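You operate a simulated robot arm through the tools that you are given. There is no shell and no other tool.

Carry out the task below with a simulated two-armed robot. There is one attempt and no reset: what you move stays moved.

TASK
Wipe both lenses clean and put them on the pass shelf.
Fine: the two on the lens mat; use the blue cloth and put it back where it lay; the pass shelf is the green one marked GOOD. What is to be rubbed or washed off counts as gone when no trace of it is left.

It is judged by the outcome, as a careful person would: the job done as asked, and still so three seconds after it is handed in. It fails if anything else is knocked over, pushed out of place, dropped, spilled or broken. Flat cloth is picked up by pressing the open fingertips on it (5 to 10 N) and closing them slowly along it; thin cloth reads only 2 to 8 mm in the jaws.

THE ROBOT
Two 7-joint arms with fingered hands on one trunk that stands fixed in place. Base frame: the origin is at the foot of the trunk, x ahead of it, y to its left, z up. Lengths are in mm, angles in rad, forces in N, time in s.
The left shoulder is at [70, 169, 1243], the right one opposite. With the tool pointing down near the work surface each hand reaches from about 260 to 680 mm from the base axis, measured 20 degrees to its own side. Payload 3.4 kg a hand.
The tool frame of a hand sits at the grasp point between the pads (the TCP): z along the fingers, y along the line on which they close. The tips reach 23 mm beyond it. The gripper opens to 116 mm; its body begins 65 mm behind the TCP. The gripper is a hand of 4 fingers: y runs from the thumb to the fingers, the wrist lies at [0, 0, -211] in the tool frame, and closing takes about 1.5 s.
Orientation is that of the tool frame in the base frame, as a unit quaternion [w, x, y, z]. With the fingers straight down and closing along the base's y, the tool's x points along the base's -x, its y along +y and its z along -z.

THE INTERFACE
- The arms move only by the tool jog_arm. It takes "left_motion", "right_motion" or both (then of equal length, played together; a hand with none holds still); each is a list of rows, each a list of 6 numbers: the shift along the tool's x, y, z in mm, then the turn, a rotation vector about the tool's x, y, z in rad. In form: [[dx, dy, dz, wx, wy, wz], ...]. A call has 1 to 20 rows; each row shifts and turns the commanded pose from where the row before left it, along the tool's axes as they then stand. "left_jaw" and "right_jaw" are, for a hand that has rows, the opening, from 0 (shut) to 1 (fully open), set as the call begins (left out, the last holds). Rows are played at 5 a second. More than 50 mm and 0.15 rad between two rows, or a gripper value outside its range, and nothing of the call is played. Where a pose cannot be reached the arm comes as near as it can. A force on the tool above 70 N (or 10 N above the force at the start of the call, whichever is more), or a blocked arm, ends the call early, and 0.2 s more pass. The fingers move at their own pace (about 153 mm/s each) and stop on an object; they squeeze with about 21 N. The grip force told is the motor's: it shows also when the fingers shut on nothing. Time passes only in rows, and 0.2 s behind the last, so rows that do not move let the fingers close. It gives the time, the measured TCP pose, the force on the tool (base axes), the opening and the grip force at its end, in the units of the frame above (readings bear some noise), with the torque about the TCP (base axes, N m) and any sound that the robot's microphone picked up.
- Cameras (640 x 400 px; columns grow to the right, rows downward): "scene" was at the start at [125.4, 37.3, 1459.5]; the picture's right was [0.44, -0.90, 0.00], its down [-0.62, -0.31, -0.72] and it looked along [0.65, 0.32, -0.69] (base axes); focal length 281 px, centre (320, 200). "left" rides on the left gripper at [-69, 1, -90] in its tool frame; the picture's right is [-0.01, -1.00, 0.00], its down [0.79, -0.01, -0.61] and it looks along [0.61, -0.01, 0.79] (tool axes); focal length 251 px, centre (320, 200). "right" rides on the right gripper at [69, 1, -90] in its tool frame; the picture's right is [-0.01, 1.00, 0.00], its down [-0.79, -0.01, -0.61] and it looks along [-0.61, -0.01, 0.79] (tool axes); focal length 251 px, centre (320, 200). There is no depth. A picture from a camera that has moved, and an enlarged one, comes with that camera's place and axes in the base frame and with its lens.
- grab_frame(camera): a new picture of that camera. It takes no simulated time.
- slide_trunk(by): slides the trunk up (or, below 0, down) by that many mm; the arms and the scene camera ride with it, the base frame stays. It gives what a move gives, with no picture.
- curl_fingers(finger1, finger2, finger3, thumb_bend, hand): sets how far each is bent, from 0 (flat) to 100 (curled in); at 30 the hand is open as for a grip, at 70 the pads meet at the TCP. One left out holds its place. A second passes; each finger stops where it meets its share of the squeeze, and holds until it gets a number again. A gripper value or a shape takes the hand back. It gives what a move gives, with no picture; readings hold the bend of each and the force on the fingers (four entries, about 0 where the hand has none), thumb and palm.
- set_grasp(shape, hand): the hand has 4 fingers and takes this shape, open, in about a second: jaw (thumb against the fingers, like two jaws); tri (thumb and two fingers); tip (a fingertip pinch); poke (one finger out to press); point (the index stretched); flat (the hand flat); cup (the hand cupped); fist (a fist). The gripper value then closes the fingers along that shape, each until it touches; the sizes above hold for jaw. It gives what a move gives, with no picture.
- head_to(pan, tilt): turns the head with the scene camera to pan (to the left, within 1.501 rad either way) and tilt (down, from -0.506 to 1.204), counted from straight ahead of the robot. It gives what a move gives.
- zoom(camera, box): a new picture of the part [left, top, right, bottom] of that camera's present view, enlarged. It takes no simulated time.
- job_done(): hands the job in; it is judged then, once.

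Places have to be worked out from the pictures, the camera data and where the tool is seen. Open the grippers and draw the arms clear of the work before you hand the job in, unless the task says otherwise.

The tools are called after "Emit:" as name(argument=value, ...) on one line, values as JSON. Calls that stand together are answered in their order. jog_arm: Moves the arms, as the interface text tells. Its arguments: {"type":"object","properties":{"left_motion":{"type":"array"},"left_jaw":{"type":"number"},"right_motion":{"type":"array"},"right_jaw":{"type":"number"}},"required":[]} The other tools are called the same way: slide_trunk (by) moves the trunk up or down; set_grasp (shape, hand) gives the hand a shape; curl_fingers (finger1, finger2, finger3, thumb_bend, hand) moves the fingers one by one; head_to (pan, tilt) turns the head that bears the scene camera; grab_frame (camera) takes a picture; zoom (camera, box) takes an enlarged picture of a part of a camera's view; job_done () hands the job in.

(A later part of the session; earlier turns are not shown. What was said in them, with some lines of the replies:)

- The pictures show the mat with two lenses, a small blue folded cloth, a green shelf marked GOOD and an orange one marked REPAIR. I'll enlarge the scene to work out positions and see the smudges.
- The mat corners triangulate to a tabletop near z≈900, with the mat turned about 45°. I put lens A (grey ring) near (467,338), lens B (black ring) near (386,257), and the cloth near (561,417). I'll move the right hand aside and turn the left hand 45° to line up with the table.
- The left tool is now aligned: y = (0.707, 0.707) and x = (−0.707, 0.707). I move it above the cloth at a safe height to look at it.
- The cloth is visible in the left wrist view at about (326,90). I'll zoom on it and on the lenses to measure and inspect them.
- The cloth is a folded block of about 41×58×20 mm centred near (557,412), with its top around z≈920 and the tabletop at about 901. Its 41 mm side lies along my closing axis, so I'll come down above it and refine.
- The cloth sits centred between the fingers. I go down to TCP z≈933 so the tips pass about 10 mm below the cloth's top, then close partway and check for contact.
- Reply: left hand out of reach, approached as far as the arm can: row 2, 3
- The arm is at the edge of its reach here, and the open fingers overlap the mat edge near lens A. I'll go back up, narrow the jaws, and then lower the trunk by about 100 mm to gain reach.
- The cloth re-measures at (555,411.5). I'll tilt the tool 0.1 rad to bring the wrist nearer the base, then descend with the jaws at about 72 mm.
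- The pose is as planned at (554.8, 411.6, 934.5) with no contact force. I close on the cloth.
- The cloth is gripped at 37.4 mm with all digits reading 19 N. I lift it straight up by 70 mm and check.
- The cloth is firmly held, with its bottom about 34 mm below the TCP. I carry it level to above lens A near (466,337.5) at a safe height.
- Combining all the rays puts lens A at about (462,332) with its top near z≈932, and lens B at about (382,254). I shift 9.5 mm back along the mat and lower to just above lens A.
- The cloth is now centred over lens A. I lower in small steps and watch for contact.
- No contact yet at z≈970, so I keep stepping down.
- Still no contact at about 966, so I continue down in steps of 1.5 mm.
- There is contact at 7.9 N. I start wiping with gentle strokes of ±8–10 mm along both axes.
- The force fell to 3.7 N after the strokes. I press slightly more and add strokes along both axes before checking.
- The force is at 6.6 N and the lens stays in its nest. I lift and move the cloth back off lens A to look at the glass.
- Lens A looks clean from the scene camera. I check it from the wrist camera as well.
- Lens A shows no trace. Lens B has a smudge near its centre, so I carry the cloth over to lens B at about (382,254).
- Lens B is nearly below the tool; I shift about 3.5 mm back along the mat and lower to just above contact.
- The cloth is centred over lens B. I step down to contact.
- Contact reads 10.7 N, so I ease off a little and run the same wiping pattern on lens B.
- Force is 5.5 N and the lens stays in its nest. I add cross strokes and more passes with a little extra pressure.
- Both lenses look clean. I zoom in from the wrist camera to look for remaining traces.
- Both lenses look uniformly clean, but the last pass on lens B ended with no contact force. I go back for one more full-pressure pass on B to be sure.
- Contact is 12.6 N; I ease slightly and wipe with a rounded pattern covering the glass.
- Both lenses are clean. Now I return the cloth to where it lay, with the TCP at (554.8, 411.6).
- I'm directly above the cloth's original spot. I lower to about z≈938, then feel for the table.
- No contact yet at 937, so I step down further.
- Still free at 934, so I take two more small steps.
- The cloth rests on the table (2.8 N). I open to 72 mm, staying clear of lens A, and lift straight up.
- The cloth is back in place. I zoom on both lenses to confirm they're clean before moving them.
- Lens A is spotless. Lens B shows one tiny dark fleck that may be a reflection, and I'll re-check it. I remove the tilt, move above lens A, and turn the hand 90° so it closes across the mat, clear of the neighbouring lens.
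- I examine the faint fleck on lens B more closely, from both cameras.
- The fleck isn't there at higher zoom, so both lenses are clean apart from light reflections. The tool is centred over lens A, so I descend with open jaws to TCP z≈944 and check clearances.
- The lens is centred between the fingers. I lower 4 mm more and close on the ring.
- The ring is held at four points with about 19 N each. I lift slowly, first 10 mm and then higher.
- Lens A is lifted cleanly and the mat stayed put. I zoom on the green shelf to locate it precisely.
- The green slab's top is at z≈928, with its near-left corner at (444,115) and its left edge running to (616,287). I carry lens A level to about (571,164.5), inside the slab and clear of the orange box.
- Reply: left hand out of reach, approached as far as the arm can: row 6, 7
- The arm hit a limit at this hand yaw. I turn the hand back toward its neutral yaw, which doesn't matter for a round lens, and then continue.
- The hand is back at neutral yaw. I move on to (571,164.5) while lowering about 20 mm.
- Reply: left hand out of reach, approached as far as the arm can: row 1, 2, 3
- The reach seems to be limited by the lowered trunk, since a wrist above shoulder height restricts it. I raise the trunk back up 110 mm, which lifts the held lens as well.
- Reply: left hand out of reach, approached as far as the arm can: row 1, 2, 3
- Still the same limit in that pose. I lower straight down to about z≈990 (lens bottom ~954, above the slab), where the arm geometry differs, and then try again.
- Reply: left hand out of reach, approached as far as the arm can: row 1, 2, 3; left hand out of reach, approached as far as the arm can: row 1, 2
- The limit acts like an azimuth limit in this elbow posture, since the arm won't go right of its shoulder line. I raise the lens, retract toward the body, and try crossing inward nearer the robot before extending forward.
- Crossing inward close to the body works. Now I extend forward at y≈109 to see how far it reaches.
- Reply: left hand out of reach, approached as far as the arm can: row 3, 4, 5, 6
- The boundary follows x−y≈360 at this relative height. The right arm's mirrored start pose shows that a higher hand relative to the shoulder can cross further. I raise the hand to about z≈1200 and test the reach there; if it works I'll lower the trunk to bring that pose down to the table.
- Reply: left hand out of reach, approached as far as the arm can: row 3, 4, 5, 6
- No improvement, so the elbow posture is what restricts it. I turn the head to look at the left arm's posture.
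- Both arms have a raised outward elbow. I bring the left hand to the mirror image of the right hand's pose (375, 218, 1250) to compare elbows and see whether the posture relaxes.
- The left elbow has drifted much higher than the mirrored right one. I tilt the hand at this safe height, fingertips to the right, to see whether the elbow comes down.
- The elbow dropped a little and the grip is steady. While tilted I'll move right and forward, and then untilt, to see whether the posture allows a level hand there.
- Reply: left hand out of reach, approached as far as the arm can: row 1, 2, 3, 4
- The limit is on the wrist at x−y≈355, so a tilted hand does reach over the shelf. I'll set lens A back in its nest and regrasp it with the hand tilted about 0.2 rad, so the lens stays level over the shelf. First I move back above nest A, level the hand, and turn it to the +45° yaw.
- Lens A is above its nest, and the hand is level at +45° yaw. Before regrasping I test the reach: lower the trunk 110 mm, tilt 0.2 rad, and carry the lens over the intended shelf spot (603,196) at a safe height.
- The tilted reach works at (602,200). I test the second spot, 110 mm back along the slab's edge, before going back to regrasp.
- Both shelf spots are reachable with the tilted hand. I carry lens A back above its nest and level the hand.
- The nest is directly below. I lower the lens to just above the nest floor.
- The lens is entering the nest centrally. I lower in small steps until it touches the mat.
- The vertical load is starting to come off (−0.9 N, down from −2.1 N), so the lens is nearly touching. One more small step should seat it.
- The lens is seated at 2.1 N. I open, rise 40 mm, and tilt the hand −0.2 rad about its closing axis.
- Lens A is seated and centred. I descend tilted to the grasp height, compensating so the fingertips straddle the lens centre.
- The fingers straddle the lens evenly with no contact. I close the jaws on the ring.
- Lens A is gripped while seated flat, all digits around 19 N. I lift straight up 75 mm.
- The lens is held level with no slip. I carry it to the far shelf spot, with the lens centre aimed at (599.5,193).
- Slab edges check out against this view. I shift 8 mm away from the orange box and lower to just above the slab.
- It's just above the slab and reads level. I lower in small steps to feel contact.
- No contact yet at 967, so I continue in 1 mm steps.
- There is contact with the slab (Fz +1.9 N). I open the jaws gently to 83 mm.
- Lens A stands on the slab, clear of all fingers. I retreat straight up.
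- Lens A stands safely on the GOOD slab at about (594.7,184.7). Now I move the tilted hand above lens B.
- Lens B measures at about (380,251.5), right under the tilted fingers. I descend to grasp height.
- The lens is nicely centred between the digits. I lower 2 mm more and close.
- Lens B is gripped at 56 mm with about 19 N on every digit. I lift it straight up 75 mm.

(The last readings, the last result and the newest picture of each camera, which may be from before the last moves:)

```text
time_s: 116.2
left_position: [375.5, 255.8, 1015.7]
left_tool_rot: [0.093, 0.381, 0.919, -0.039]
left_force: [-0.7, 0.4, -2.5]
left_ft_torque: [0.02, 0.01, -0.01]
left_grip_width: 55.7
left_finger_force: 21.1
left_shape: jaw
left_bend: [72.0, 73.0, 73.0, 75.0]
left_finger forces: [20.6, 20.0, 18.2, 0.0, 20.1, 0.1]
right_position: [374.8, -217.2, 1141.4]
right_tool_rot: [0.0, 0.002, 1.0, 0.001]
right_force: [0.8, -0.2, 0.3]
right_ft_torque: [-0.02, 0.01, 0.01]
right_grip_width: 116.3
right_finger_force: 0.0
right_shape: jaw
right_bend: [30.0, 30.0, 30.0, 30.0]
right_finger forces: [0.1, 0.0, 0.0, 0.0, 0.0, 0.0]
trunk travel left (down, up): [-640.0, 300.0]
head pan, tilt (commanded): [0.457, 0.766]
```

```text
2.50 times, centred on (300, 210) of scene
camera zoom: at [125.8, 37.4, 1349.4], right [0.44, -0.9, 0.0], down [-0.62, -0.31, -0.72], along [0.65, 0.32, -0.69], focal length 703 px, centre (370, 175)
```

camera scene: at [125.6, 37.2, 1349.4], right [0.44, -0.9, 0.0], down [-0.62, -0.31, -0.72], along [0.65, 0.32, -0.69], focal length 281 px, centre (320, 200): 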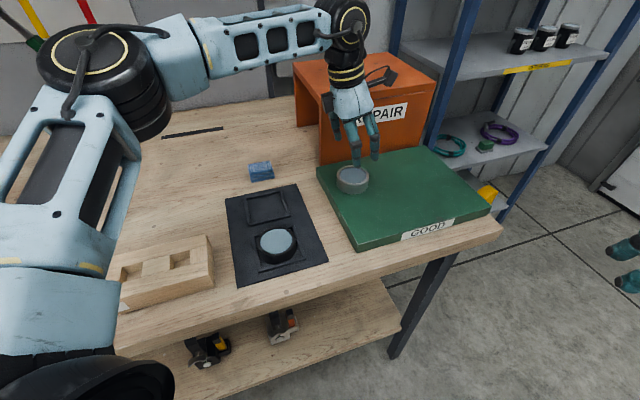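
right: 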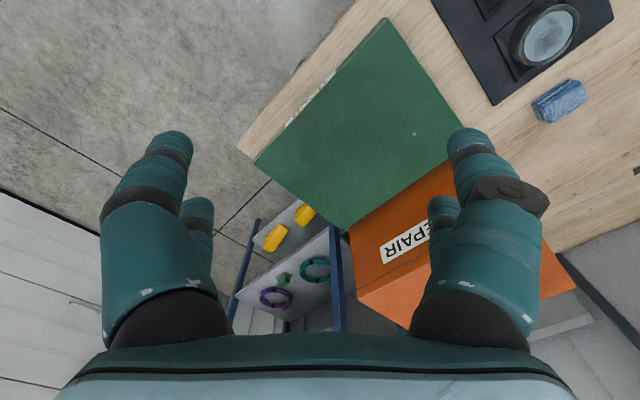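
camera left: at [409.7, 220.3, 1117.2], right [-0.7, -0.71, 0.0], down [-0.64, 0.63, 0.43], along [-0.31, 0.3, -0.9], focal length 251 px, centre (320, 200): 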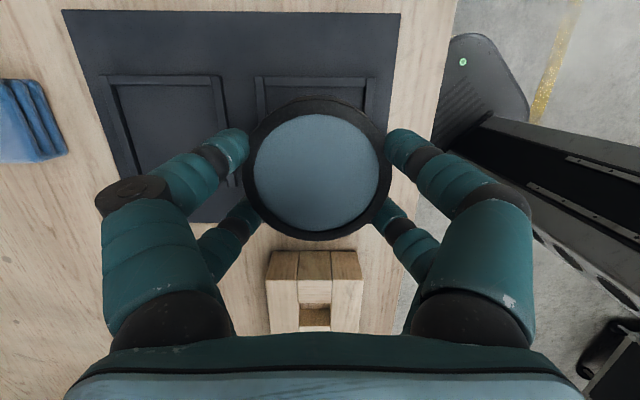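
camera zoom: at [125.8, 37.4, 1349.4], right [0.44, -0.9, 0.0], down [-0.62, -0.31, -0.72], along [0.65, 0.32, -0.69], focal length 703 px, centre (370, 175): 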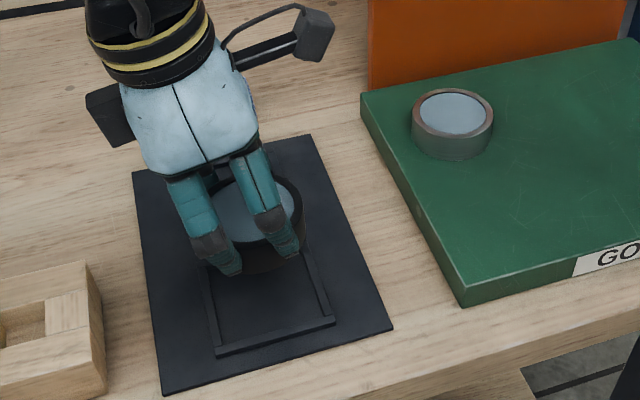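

Lens B is lifted and level. I carry it across to the near spot on the slab, aiming for (518,111.5).

Emit:
jog_arm(left_motion=[[-20, 0, 4, 0, 0, 0], [-32, -0.2, 7, 0, 0, 0], [-35, -0.2, 9, 0, 0, 0], [-35, -0.2, 9, 0, 0, 0], [-33, -0.2, 11, 0, 0, 0], [-22, 0, 8, 0, 0, 0], [-13, 0, 6, 0, 0, 0], [0, 0, 0, 0, 0, 0]])

Emit:
grab_frame(camera="left")

Emit:
zoom(camera="scene", box=[280, 100, 480, 260])

```text
time_s: 118.0
left_position: [515.6, 115.8, 1002.7]
left_tool_rot: [0.093, 0.381, 0.919, -0.039]
left_force: [-0.4, -0.2, -2.3]
left_ft_torque: [0.02, 0.03, 0.02]
left_grip_width: 55.6
left_finger_force: 21.0
left_shape: jaw
left_bend: [72.0, 73.0, 73.0, 76.0]
left_finger forces: [21.2, 21.0, 18.8, 0.1, 20.0, 0.0]
right_position: [375.5, -219.0, 1140.7]
right_tool_rot: [0.001, 0.001, 1.0, 0.0]
right_force: [0.6, -0.1, -0.1]
right_ft_torque: [-0.01, -0.01, 0.01]
right_grip_width: 115.9
right_finger_force: 0.1
right_shape: jaw
right_bend: [30.0, 30.0, 30.0, 30.0]
right_finger forces: [0.0, 0.0, 0.0, 0.0, 0.0, 0.0]
trunk travel left (down, up): [-640.0, 300.0]
head pan, tilt (commanded): [0.457, 0.766]
```

```text
taken
camera left: at [549.6, 80.3, 1103.3], right [-0.7, -0.71, 0.0], down [-0.64, 0.63, 0.43], along [-0.31, 0.3, -0.9], focal length 251 px, centre (320, 200)
```

left: 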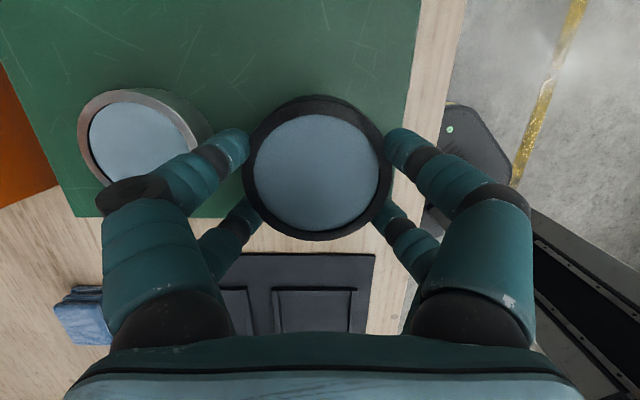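

```text
2.50 times, centred on (380, 180) of scene
camera zoom: at [125.4, 37.3, 1349.4], right [0.44, -0.9, 0.0], down [-0.62, -0.31, -0.72], along [0.65, 0.32, -0.69], focal length 703 px, centre (170, 250)
```

zoom: 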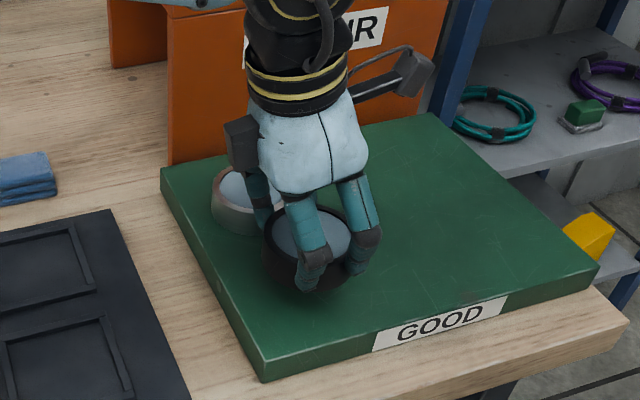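

The spot is right: about 15 mm inside the front edge, with clear space to lens A. I lower toward the slab.

Emit:
jog_arm(left_motion=[[2, 0, 9.8, 0, 0, 0], [2, 0, 9.8, 0, 0, 0], [2, 0, 9.8, 0, 0, 0], [0.8, 0, 3.9, 0, 0, 0], [0, 0, 0, 0, 0, 0]])

Emit:
zoom(camera="scene", box=[310, 140, 410, 260])

```text
time_s: 119.2
left_position: [514.6, 116.2, 965.4]
left_tool_rot: [0.092, 0.381, 0.919, -0.038]
left_force: [0.7, -0.4, 1.1]
left_ft_torque: [0.08, 0.05, -0.02]
left_grip_width: 55.4
left_finger_force: 20.8
left_shape: jaw
left_bend: [72.0, 73.0, 73.0, 76.0]
left_finger forces: [21.6, 21.4, 19.1, 0.0, 20.6, 0.0]
right_position: [375.3, -217.8, 1141.0]
right_tool_rot: [0.0, 0.001, 1.0, -0.001]
right_force: [-0.8, 0.2, 0.2]
right_ft_torque: [-0.04, 0.0, 0.0]
right_grip_width: 115.9
right_finger_force: 0.1
right_shape: jaw
right_bend: [30.0, 30.0, 30.0, 30.0]
right_finger forces: [0.0, 0.1, 0.0, 0.0, 0.0, 0.1]
trunk travel left (down, up): [-640.0, 300.0]
head pan, tilt (commanded): [0.457, 0.766]
```

```text
3.33 times, centred on (360, 200) of scene
camera zoom: at [125.5, 37.0, 1349.5], right [0.44, -0.9, 0.0], down [-0.62, -0.31, -0.72], along [0.65, 0.32, -0.69], focal length 938 px, centre (187, 200)
```

zoom: 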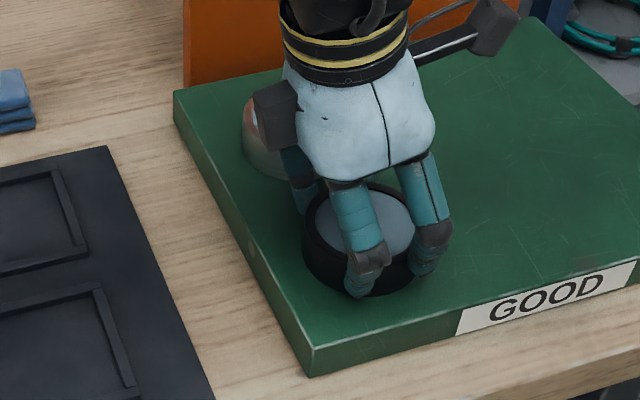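

Contact with the slab is reached (Fz +1.1 N against −2.3 N in free air). I open gently to about 72 mm.

Emit:
jog_arm(left_motion=[[0, 0, 0, 0, 0, 0], [0, 0, 0, 0, 0, 0], [0, 0, 0, 0, 0, 0], [0, 0, 0, 0, 0, 0]], left_jaw=0.64)

Emit:
grab_frame(camera="left")

Emit:
zoom(camera="scene", box=[310, 140, 410, 260])

```text
time_s: 120.2
left_position: [516.6, 116.3, 965.8]
left_tool_rot: [0.093, 0.381, 0.919, -0.038]
left_force: [0.0, -0.1, 0.1]
left_ft_torque: [-0.02, -0.01, 0.02]
left_grip_width: 73.7
left_finger_force: 0.0
left_shape: jaw
left_bend: [70.0, 70.0, 70.0, 70.0]
left_finger forces: [0.0, 0.0, 0.0, 0.0, 0.1, 0.0]
right_position: [375.6, -218.8, 1141.1]
right_tool_rot: [0.0, 0.001, 1.0, 0.0]
right_force: [0.6, 0.5, 0.1]
right_ft_torque: [0.02, -0.01, -0.01]
right_grip_width: 115.8
right_finger_force: 0.0
right_shape: jaw
right_bend: [30.0, 30.0, 30.0, 30.0]
right_finger forces: [0.1, 0.0, 0.1, 0.0, 0.0, 0.0]
trunk travel left (down, up): [-640.0, 300.0]
head pan, tilt (commanded): [0.457, 0.766]
```

```text
taken
camera left: at [549.7, 81.2, 1067.5], right [-0.7, -0.71, 0.0], down [-0.64, 0.63, 0.43], along [-0.31, 0.3, -0.9], focal length 251 px, centre (320, 200)
```

left: 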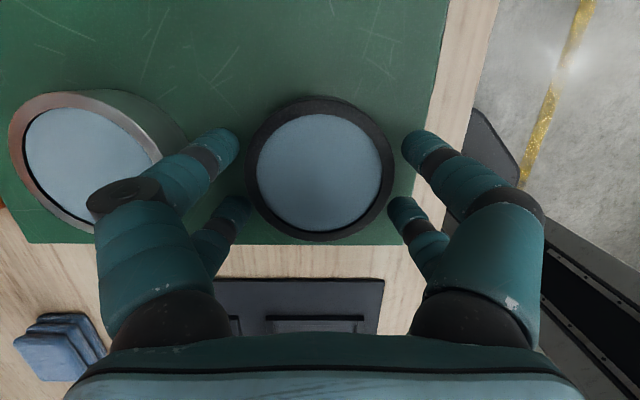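

```text
3.33 times, centred on (360, 200) of scene
camera zoom: at [125.4, 37.2, 1349.5], right [0.44, -0.9, 0.0], down [-0.62, -0.31, -0.72], along [0.65, 0.32, -0.69], focal length 938 px, centre (187, 200)
```

zoom: 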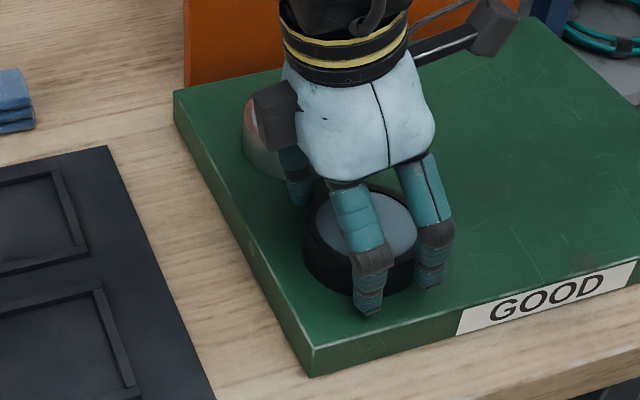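

Lens B is released and standing clear of the fingers and of lens A. I retreat straight up.

Emit:
jog_arm(left_motion=[[-1, 0, -4.9, 0, 0, 0], [-3, 0, -14.7, 0, 0, 0], [-5, 0, -24.5, 0, 0, 0], [-6, 0, -29.4, 0, 0, 0], [-6, 0, -29.4, 0, 0, 0], [0, 0, 0, 0, 0, 0]])

Emit:
grab_frame(camera="left")

Emit:
grab_frame(camera="scene")

```text
time_s: 121.6
left_position: [515.0, 114.4, 1070.7]
left_tool_rot: [0.094, 0.38, 0.919, -0.039]
left_force: [0.3, -1.0, -0.4]
left_ft_torque: [0.01, 0.0, 0.01]
left_grip_width: 73.7
left_finger_force: 0.0
left_shape: jaw
left_bend: [70.0, 70.0, 70.0, 70.0]
left_finger forces: [0.0, 0.0, 0.0, 0.0, 0.0, 0.0]
right_position: [375.3, -218.0, 1141.4]
right_tool_rot: [0.0, 0.001, 1.0, 0.0]
right_force: [0.1, -0.6, 0.7]
right_ft_torque: [-0.01, 0.03, 0.01]
right_grip_width: 115.8
right_finger_force: 0.0
right_shape: jaw
right_bend: [30.0, 30.0, 30.0, 30.0]
right_finger forces: [0.0, 0.0, 0.0, 0.0, 0.0, 0.1]
trunk travel left (down, up): [-640.0, 300.0]
head pan, tilt (commanded): [0.457, 0.766]
```

```text
taken
camera left: at [547.9, 78.7, 1172.5], right [-0.7, -0.71, 0.0], down [-0.64, 0.63, 0.43], along [-0.31, 0.3, -0.9], focal length 251 px, centre (320, 200)
```

left: 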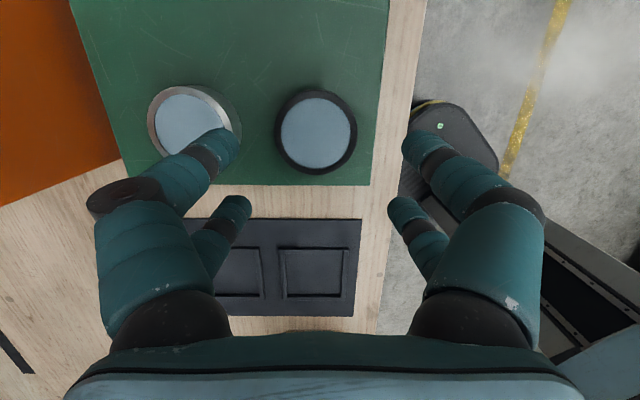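

```text
taken
camera scene: at [125.6, 37.2, 1349.4], right [0.44, -0.9, 0.0], down [-0.62, -0.31, -0.72], along [0.65, 0.32, -0.69], focal length 281 px, centre (320, 200)
```

scene: 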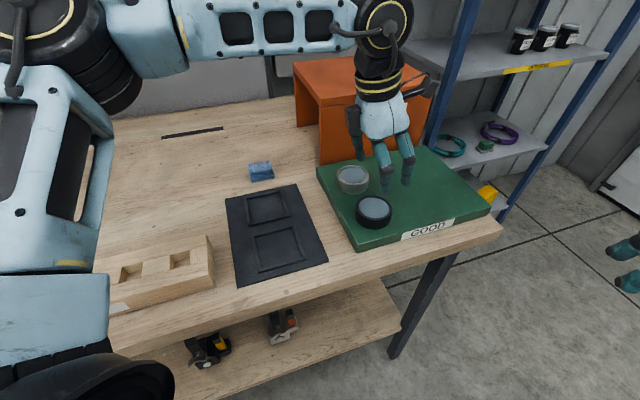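

Both lenses stand on the GOOD slab. I raise the hand and withdraw the left arm back to its own side, undoing the tilt and yaw.

Emit:
jog_arm(left_motion=[[-6, 0, -29.4, 0, 0, 0], [-6, 0, -29.4, 0, 0, 0], [38, 1, -8, 0, 0, 0], [40, 1, -8, 0, 0, 0], [40, 1, -8, 0, 0, 0], [40, 1, -8, 0, 0, 0], [40, 1, -8, 0, 0, 0], [40, 1, -8, 0, 0, 0], [40, 1, -8, 0, 0, 0], [0, 0, 0, 0, 0.1, 0], [0, 0, 0, 0, 0.1, 0], [0, 0, 0, 0, 0, -0.131], [0, 0, 0, 0, 0, -0.131], [0, 0, 0, 0, 0, -0.131], [0, 0, 0, 0, 0, -0.131], [0, 0, 0, 0, 0, -0.131], [0, 0, 0, 0, 0, -0.13], [0, 0, 0, 0, 0, 0]], left_jaw=0.64)

Emit:
slide_trunk(by=110)

Emit:
grab_frame(camera="scene")

Emit:
zoom(camera="scene", box=[220, 180, 340, 320])

Emit:
zoom(camera="scene", box=[300, 80, 500, 290])

```text
time_s: 125.4
left_position: [319.1, 321.3, 1130.6]
left_tool_rot: [0.0, -0.001, 1.0, 0.0]
left_force: [-1.1, 0.3, 0.3]
left_ft_torque: [0.0, -0.03, 0.0]
left_grip_width: 73.8
left_finger_force: 0.2
left_shape: jaw
left_bend: [70.0, 70.0, 70.0, 70.0]
left_finger forces: [0.0, 0.1, 0.0, 0.0, 0.0, 0.1]
right_position: [375.7, -218.2, 1141.2]
right_tool_rot: [0.0, 0.0, 1.0, 0.001]
right_force: [0.3, -0.3, -0.5]
right_ft_torque: [0.03, 0.01, -0.01]
right_grip_width: 115.9
right_finger_force: 0.0
right_shape: jaw
right_bend: [30.0, 30.0, 30.0, 30.0]
right_finger forces: [0.0, 0.1, 0.0, 0.1, 0.1, 0.0]
trunk travel left (down, up): [-640.0, 300.0]
head pan, tilt (commanded): [0.457, 0.766]
```

```text
time_s: 126.8
left_position: [318.6, 322.4, 1240.1]
left_tool_rot: [0.001, -0.001, 1.0, -0.002]
left_force: [0.0, 0.0, -0.8]
left_ft_torque: [0.03, 0.01, -0.04]
left_grip_width: 73.9
left_finger_force: 0.1
left_shape: jaw
left_bend: [70.0, 70.0, 70.0, 70.0]
left_finger forces: [0.1, 0.0, 0.1, 0.1, 0.1, 0.0]
right_position: [376.5, -217.8, 1251.9]
right_tool_rot: [0.0, 0.001, 1.0, 0.0]
right_force: [0.5, -0.6, 0.9]
right_ft_torque: [0.01, 0.0, -0.06]
right_grip_width: 116.0
right_finger_force: 0.2
right_shape: jaw
right_bend: [30.0, 30.0, 30.0, 30.0]
right_finger forces: [0.0, 0.0, 0.0, 0.1, 0.1, 0.0]
trunk travel left (down, up): [-750.0, 190.0]
head pan, tilt (commanded): [0.457, 0.766]
```

```text
taken
camera scene: at [125.4, 37.2, 1459.4], right [0.44, -0.9, 0.0], down [-0.62, -0.31, -0.72], along [0.65, 0.32, -0.69], focal length 281 px, centre (320, 200)
```

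scene: 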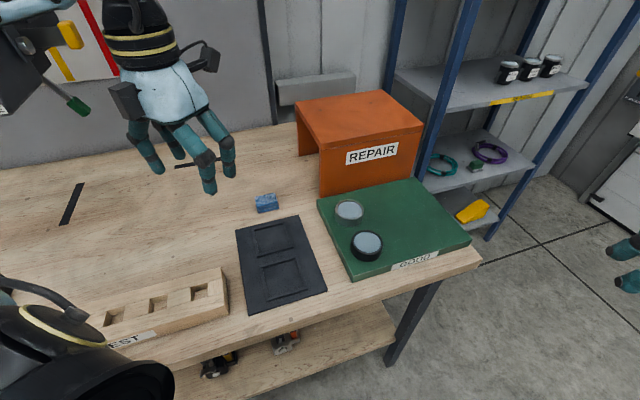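

```text
2.86 times, centred on (280, 250) of scene
camera zoom: at [125.4, 37.2, 1459.4], right [0.44, -0.9, 0.0], down [-0.62, -0.31, -0.72], along [0.65, 0.32, -0.69], focal length 804 px, centre (434, 57)
```

zoom: 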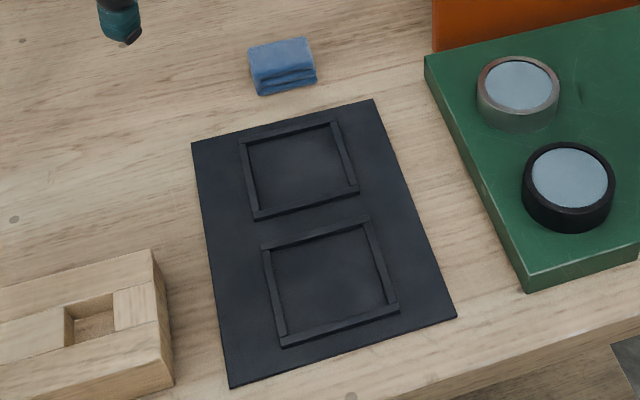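

```text
1.90 times, centred on (400, 185) of scene
camera zoom: at [125.4, 37.2, 1459.4], right [0.44, -0.9, 0.0], down [-0.62, -0.31, -0.72], along [0.65, 0.32, -0.69], focal length 536 px, centre (168, 229)
```

zoom: 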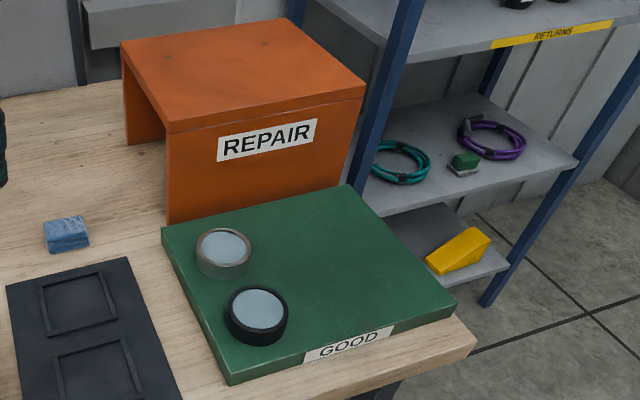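

The cloth, mat, boxes and slab match their original positions to within a couple of millimetres. One last close look at both lenses for any trace.

Emit:
zoom(camera="scene", box=[330, 193, 370, 227])

Emit:
zoom(camera="scene", box=[347, 227, 387, 264])

Emit:
zoom(camera="scene", box=[245, 185, 290, 220])

```text
11.76 times, centred on (350, 210) of scene
camera zoom: at [125.4, 37.2, 1459.4], right [0.44, -0.9, 0.0], down [-0.62, -0.31, -0.72], along [0.65, 0.32, -0.69], focal length 3310 px, centre (-33, 82)
```

zoom: 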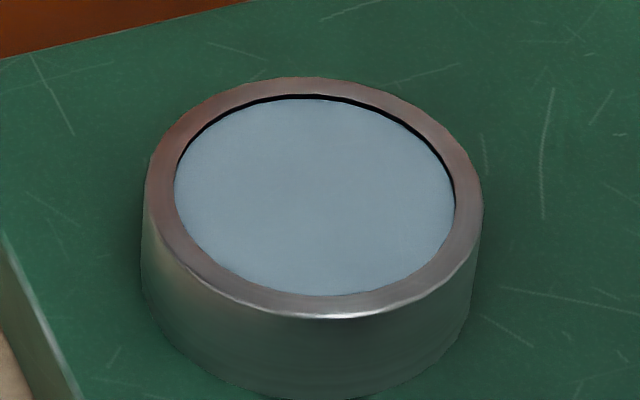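

```text
10.81 times, centred on (367, 246) of scene
camera zoom: at [125.4, 37.2, 1459.4], right [0.44, -0.9, 0.0], down [-0.62, -0.31, -0.72], along [0.65, 0.32, -0.69], focal length 3042 px, centre (-188, -292)
```

zoom: 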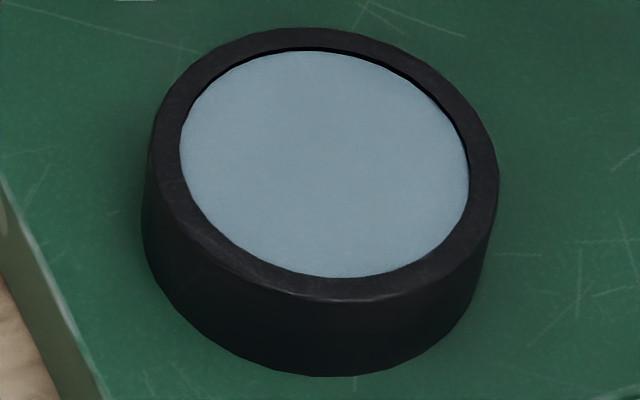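

```text
11.43 times, centred on (268, 202) of scene
camera zoom: at [125.4, 37.2, 1459.4], right [0.44, -0.9, 0.0], down [-0.62, -0.31, -0.72], along [0.65, 0.32, -0.69], focal length 3215 px, centre (920, 171)
```

zoom: 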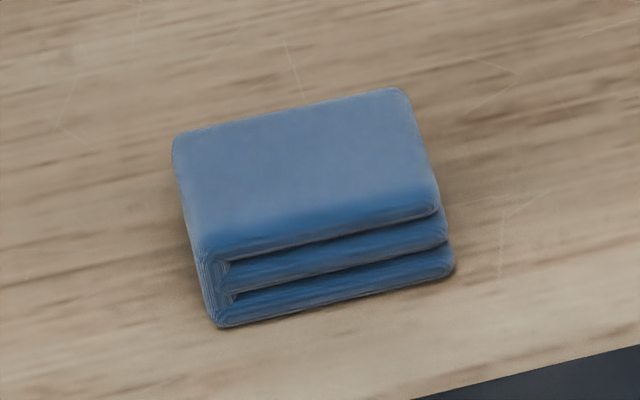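

Both lenses are spotless and standing flat on the GOOD slab, and the cloth lies where it was. I fully open the left gripper while it's clear at its own side, before handing in.

Emit:
jog_arm(left_motion=[[10, 5, -5, 0, 0, 0], [10, 5, -5, 0, 0, 0], [0, 0, 0, 0, 0, 0], [0, 0, 0, 0, 0, 0]], left_jaw=1.0)

Emit:
grab_frame(camera="scene")

```text
time_s: 127.8
left_position: [298.6, 332.1, 1250.0]
left_tool_rot: [0.001, -0.001, 1.0, 0.0]
left_force: [0.4, 0.6, -0.3]
left_ft_torque: [0.02, -0.03, 0.03]
left_grip_width: 115.9
left_finger_force: 0.1
left_shape: jaw
left_bend: [30.0, 30.0, 30.0, 30.0]
left_finger forces: [0.1, 0.1, 0.0, 0.0, 0.0, 0.0]
right_position: [375.3, -218.2, 1251.1]
right_tool_rot: [0.0, 0.001, 1.0, 0.0]
right_force: [0.2, -0.3, -0.2]
right_ft_torque: [0.03, 0.05, 0.01]
right_grip_width: 115.8
right_finger_force: 0.1
right_shape: jaw
right_bend: [30.0, 30.0, 30.0, 30.0]
right_finger forces: [0.0, 0.0, 0.0, 0.0, 0.0, 0.0]
trunk travel left (down, up): [-750.0, 190.0]
head pan, tilt (commanded): [0.457, 0.766]
```

```text
taken
camera scene: at [125.2, 37.2, 1459.5], right [0.44, -0.9, 0.0], down [-0.62, -0.31, -0.72], along [0.65, 0.32, -0.69], focal length 281 px, centre (320, 200)
```

scene: 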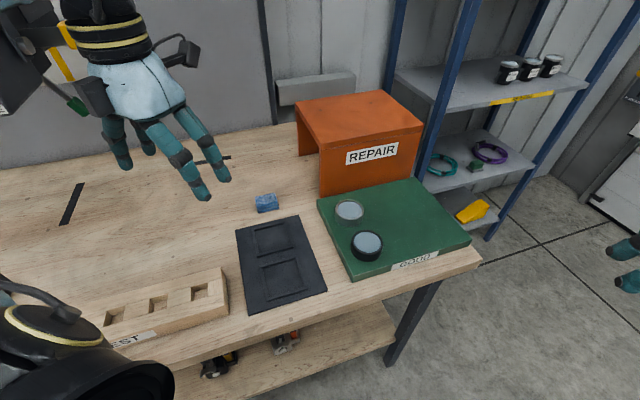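

Everything is in place: two clean lenses on the GOOD shelf, the cloth back where it lay, grippers open and arms clear. I hand the job in.

Emit:
job_done()

```text
The job is handed in.
```

Both lenses are wiped clean and standing on the green GOOD shelf. The blue cloth is back where it lay, to within about 2 mm.

- **Wiping:** close-ups of both lenses showed no trace left. The black-ringed one got an extra pass because the cloth lost contact near the end of its second one.
- **Moving the lenses:** the left arm couldn't reach the shelf with its hand straight down. I set the grey-ringed lens back in its nest once and picked it up again with the hand tilted. Both lenses were then set down level.
- **Everything else:** the mat, boxes and shelf look unmoved in the last pictures. Nothing was knocked over or dropped.

Both grippers are open and the arms are clear of the work.
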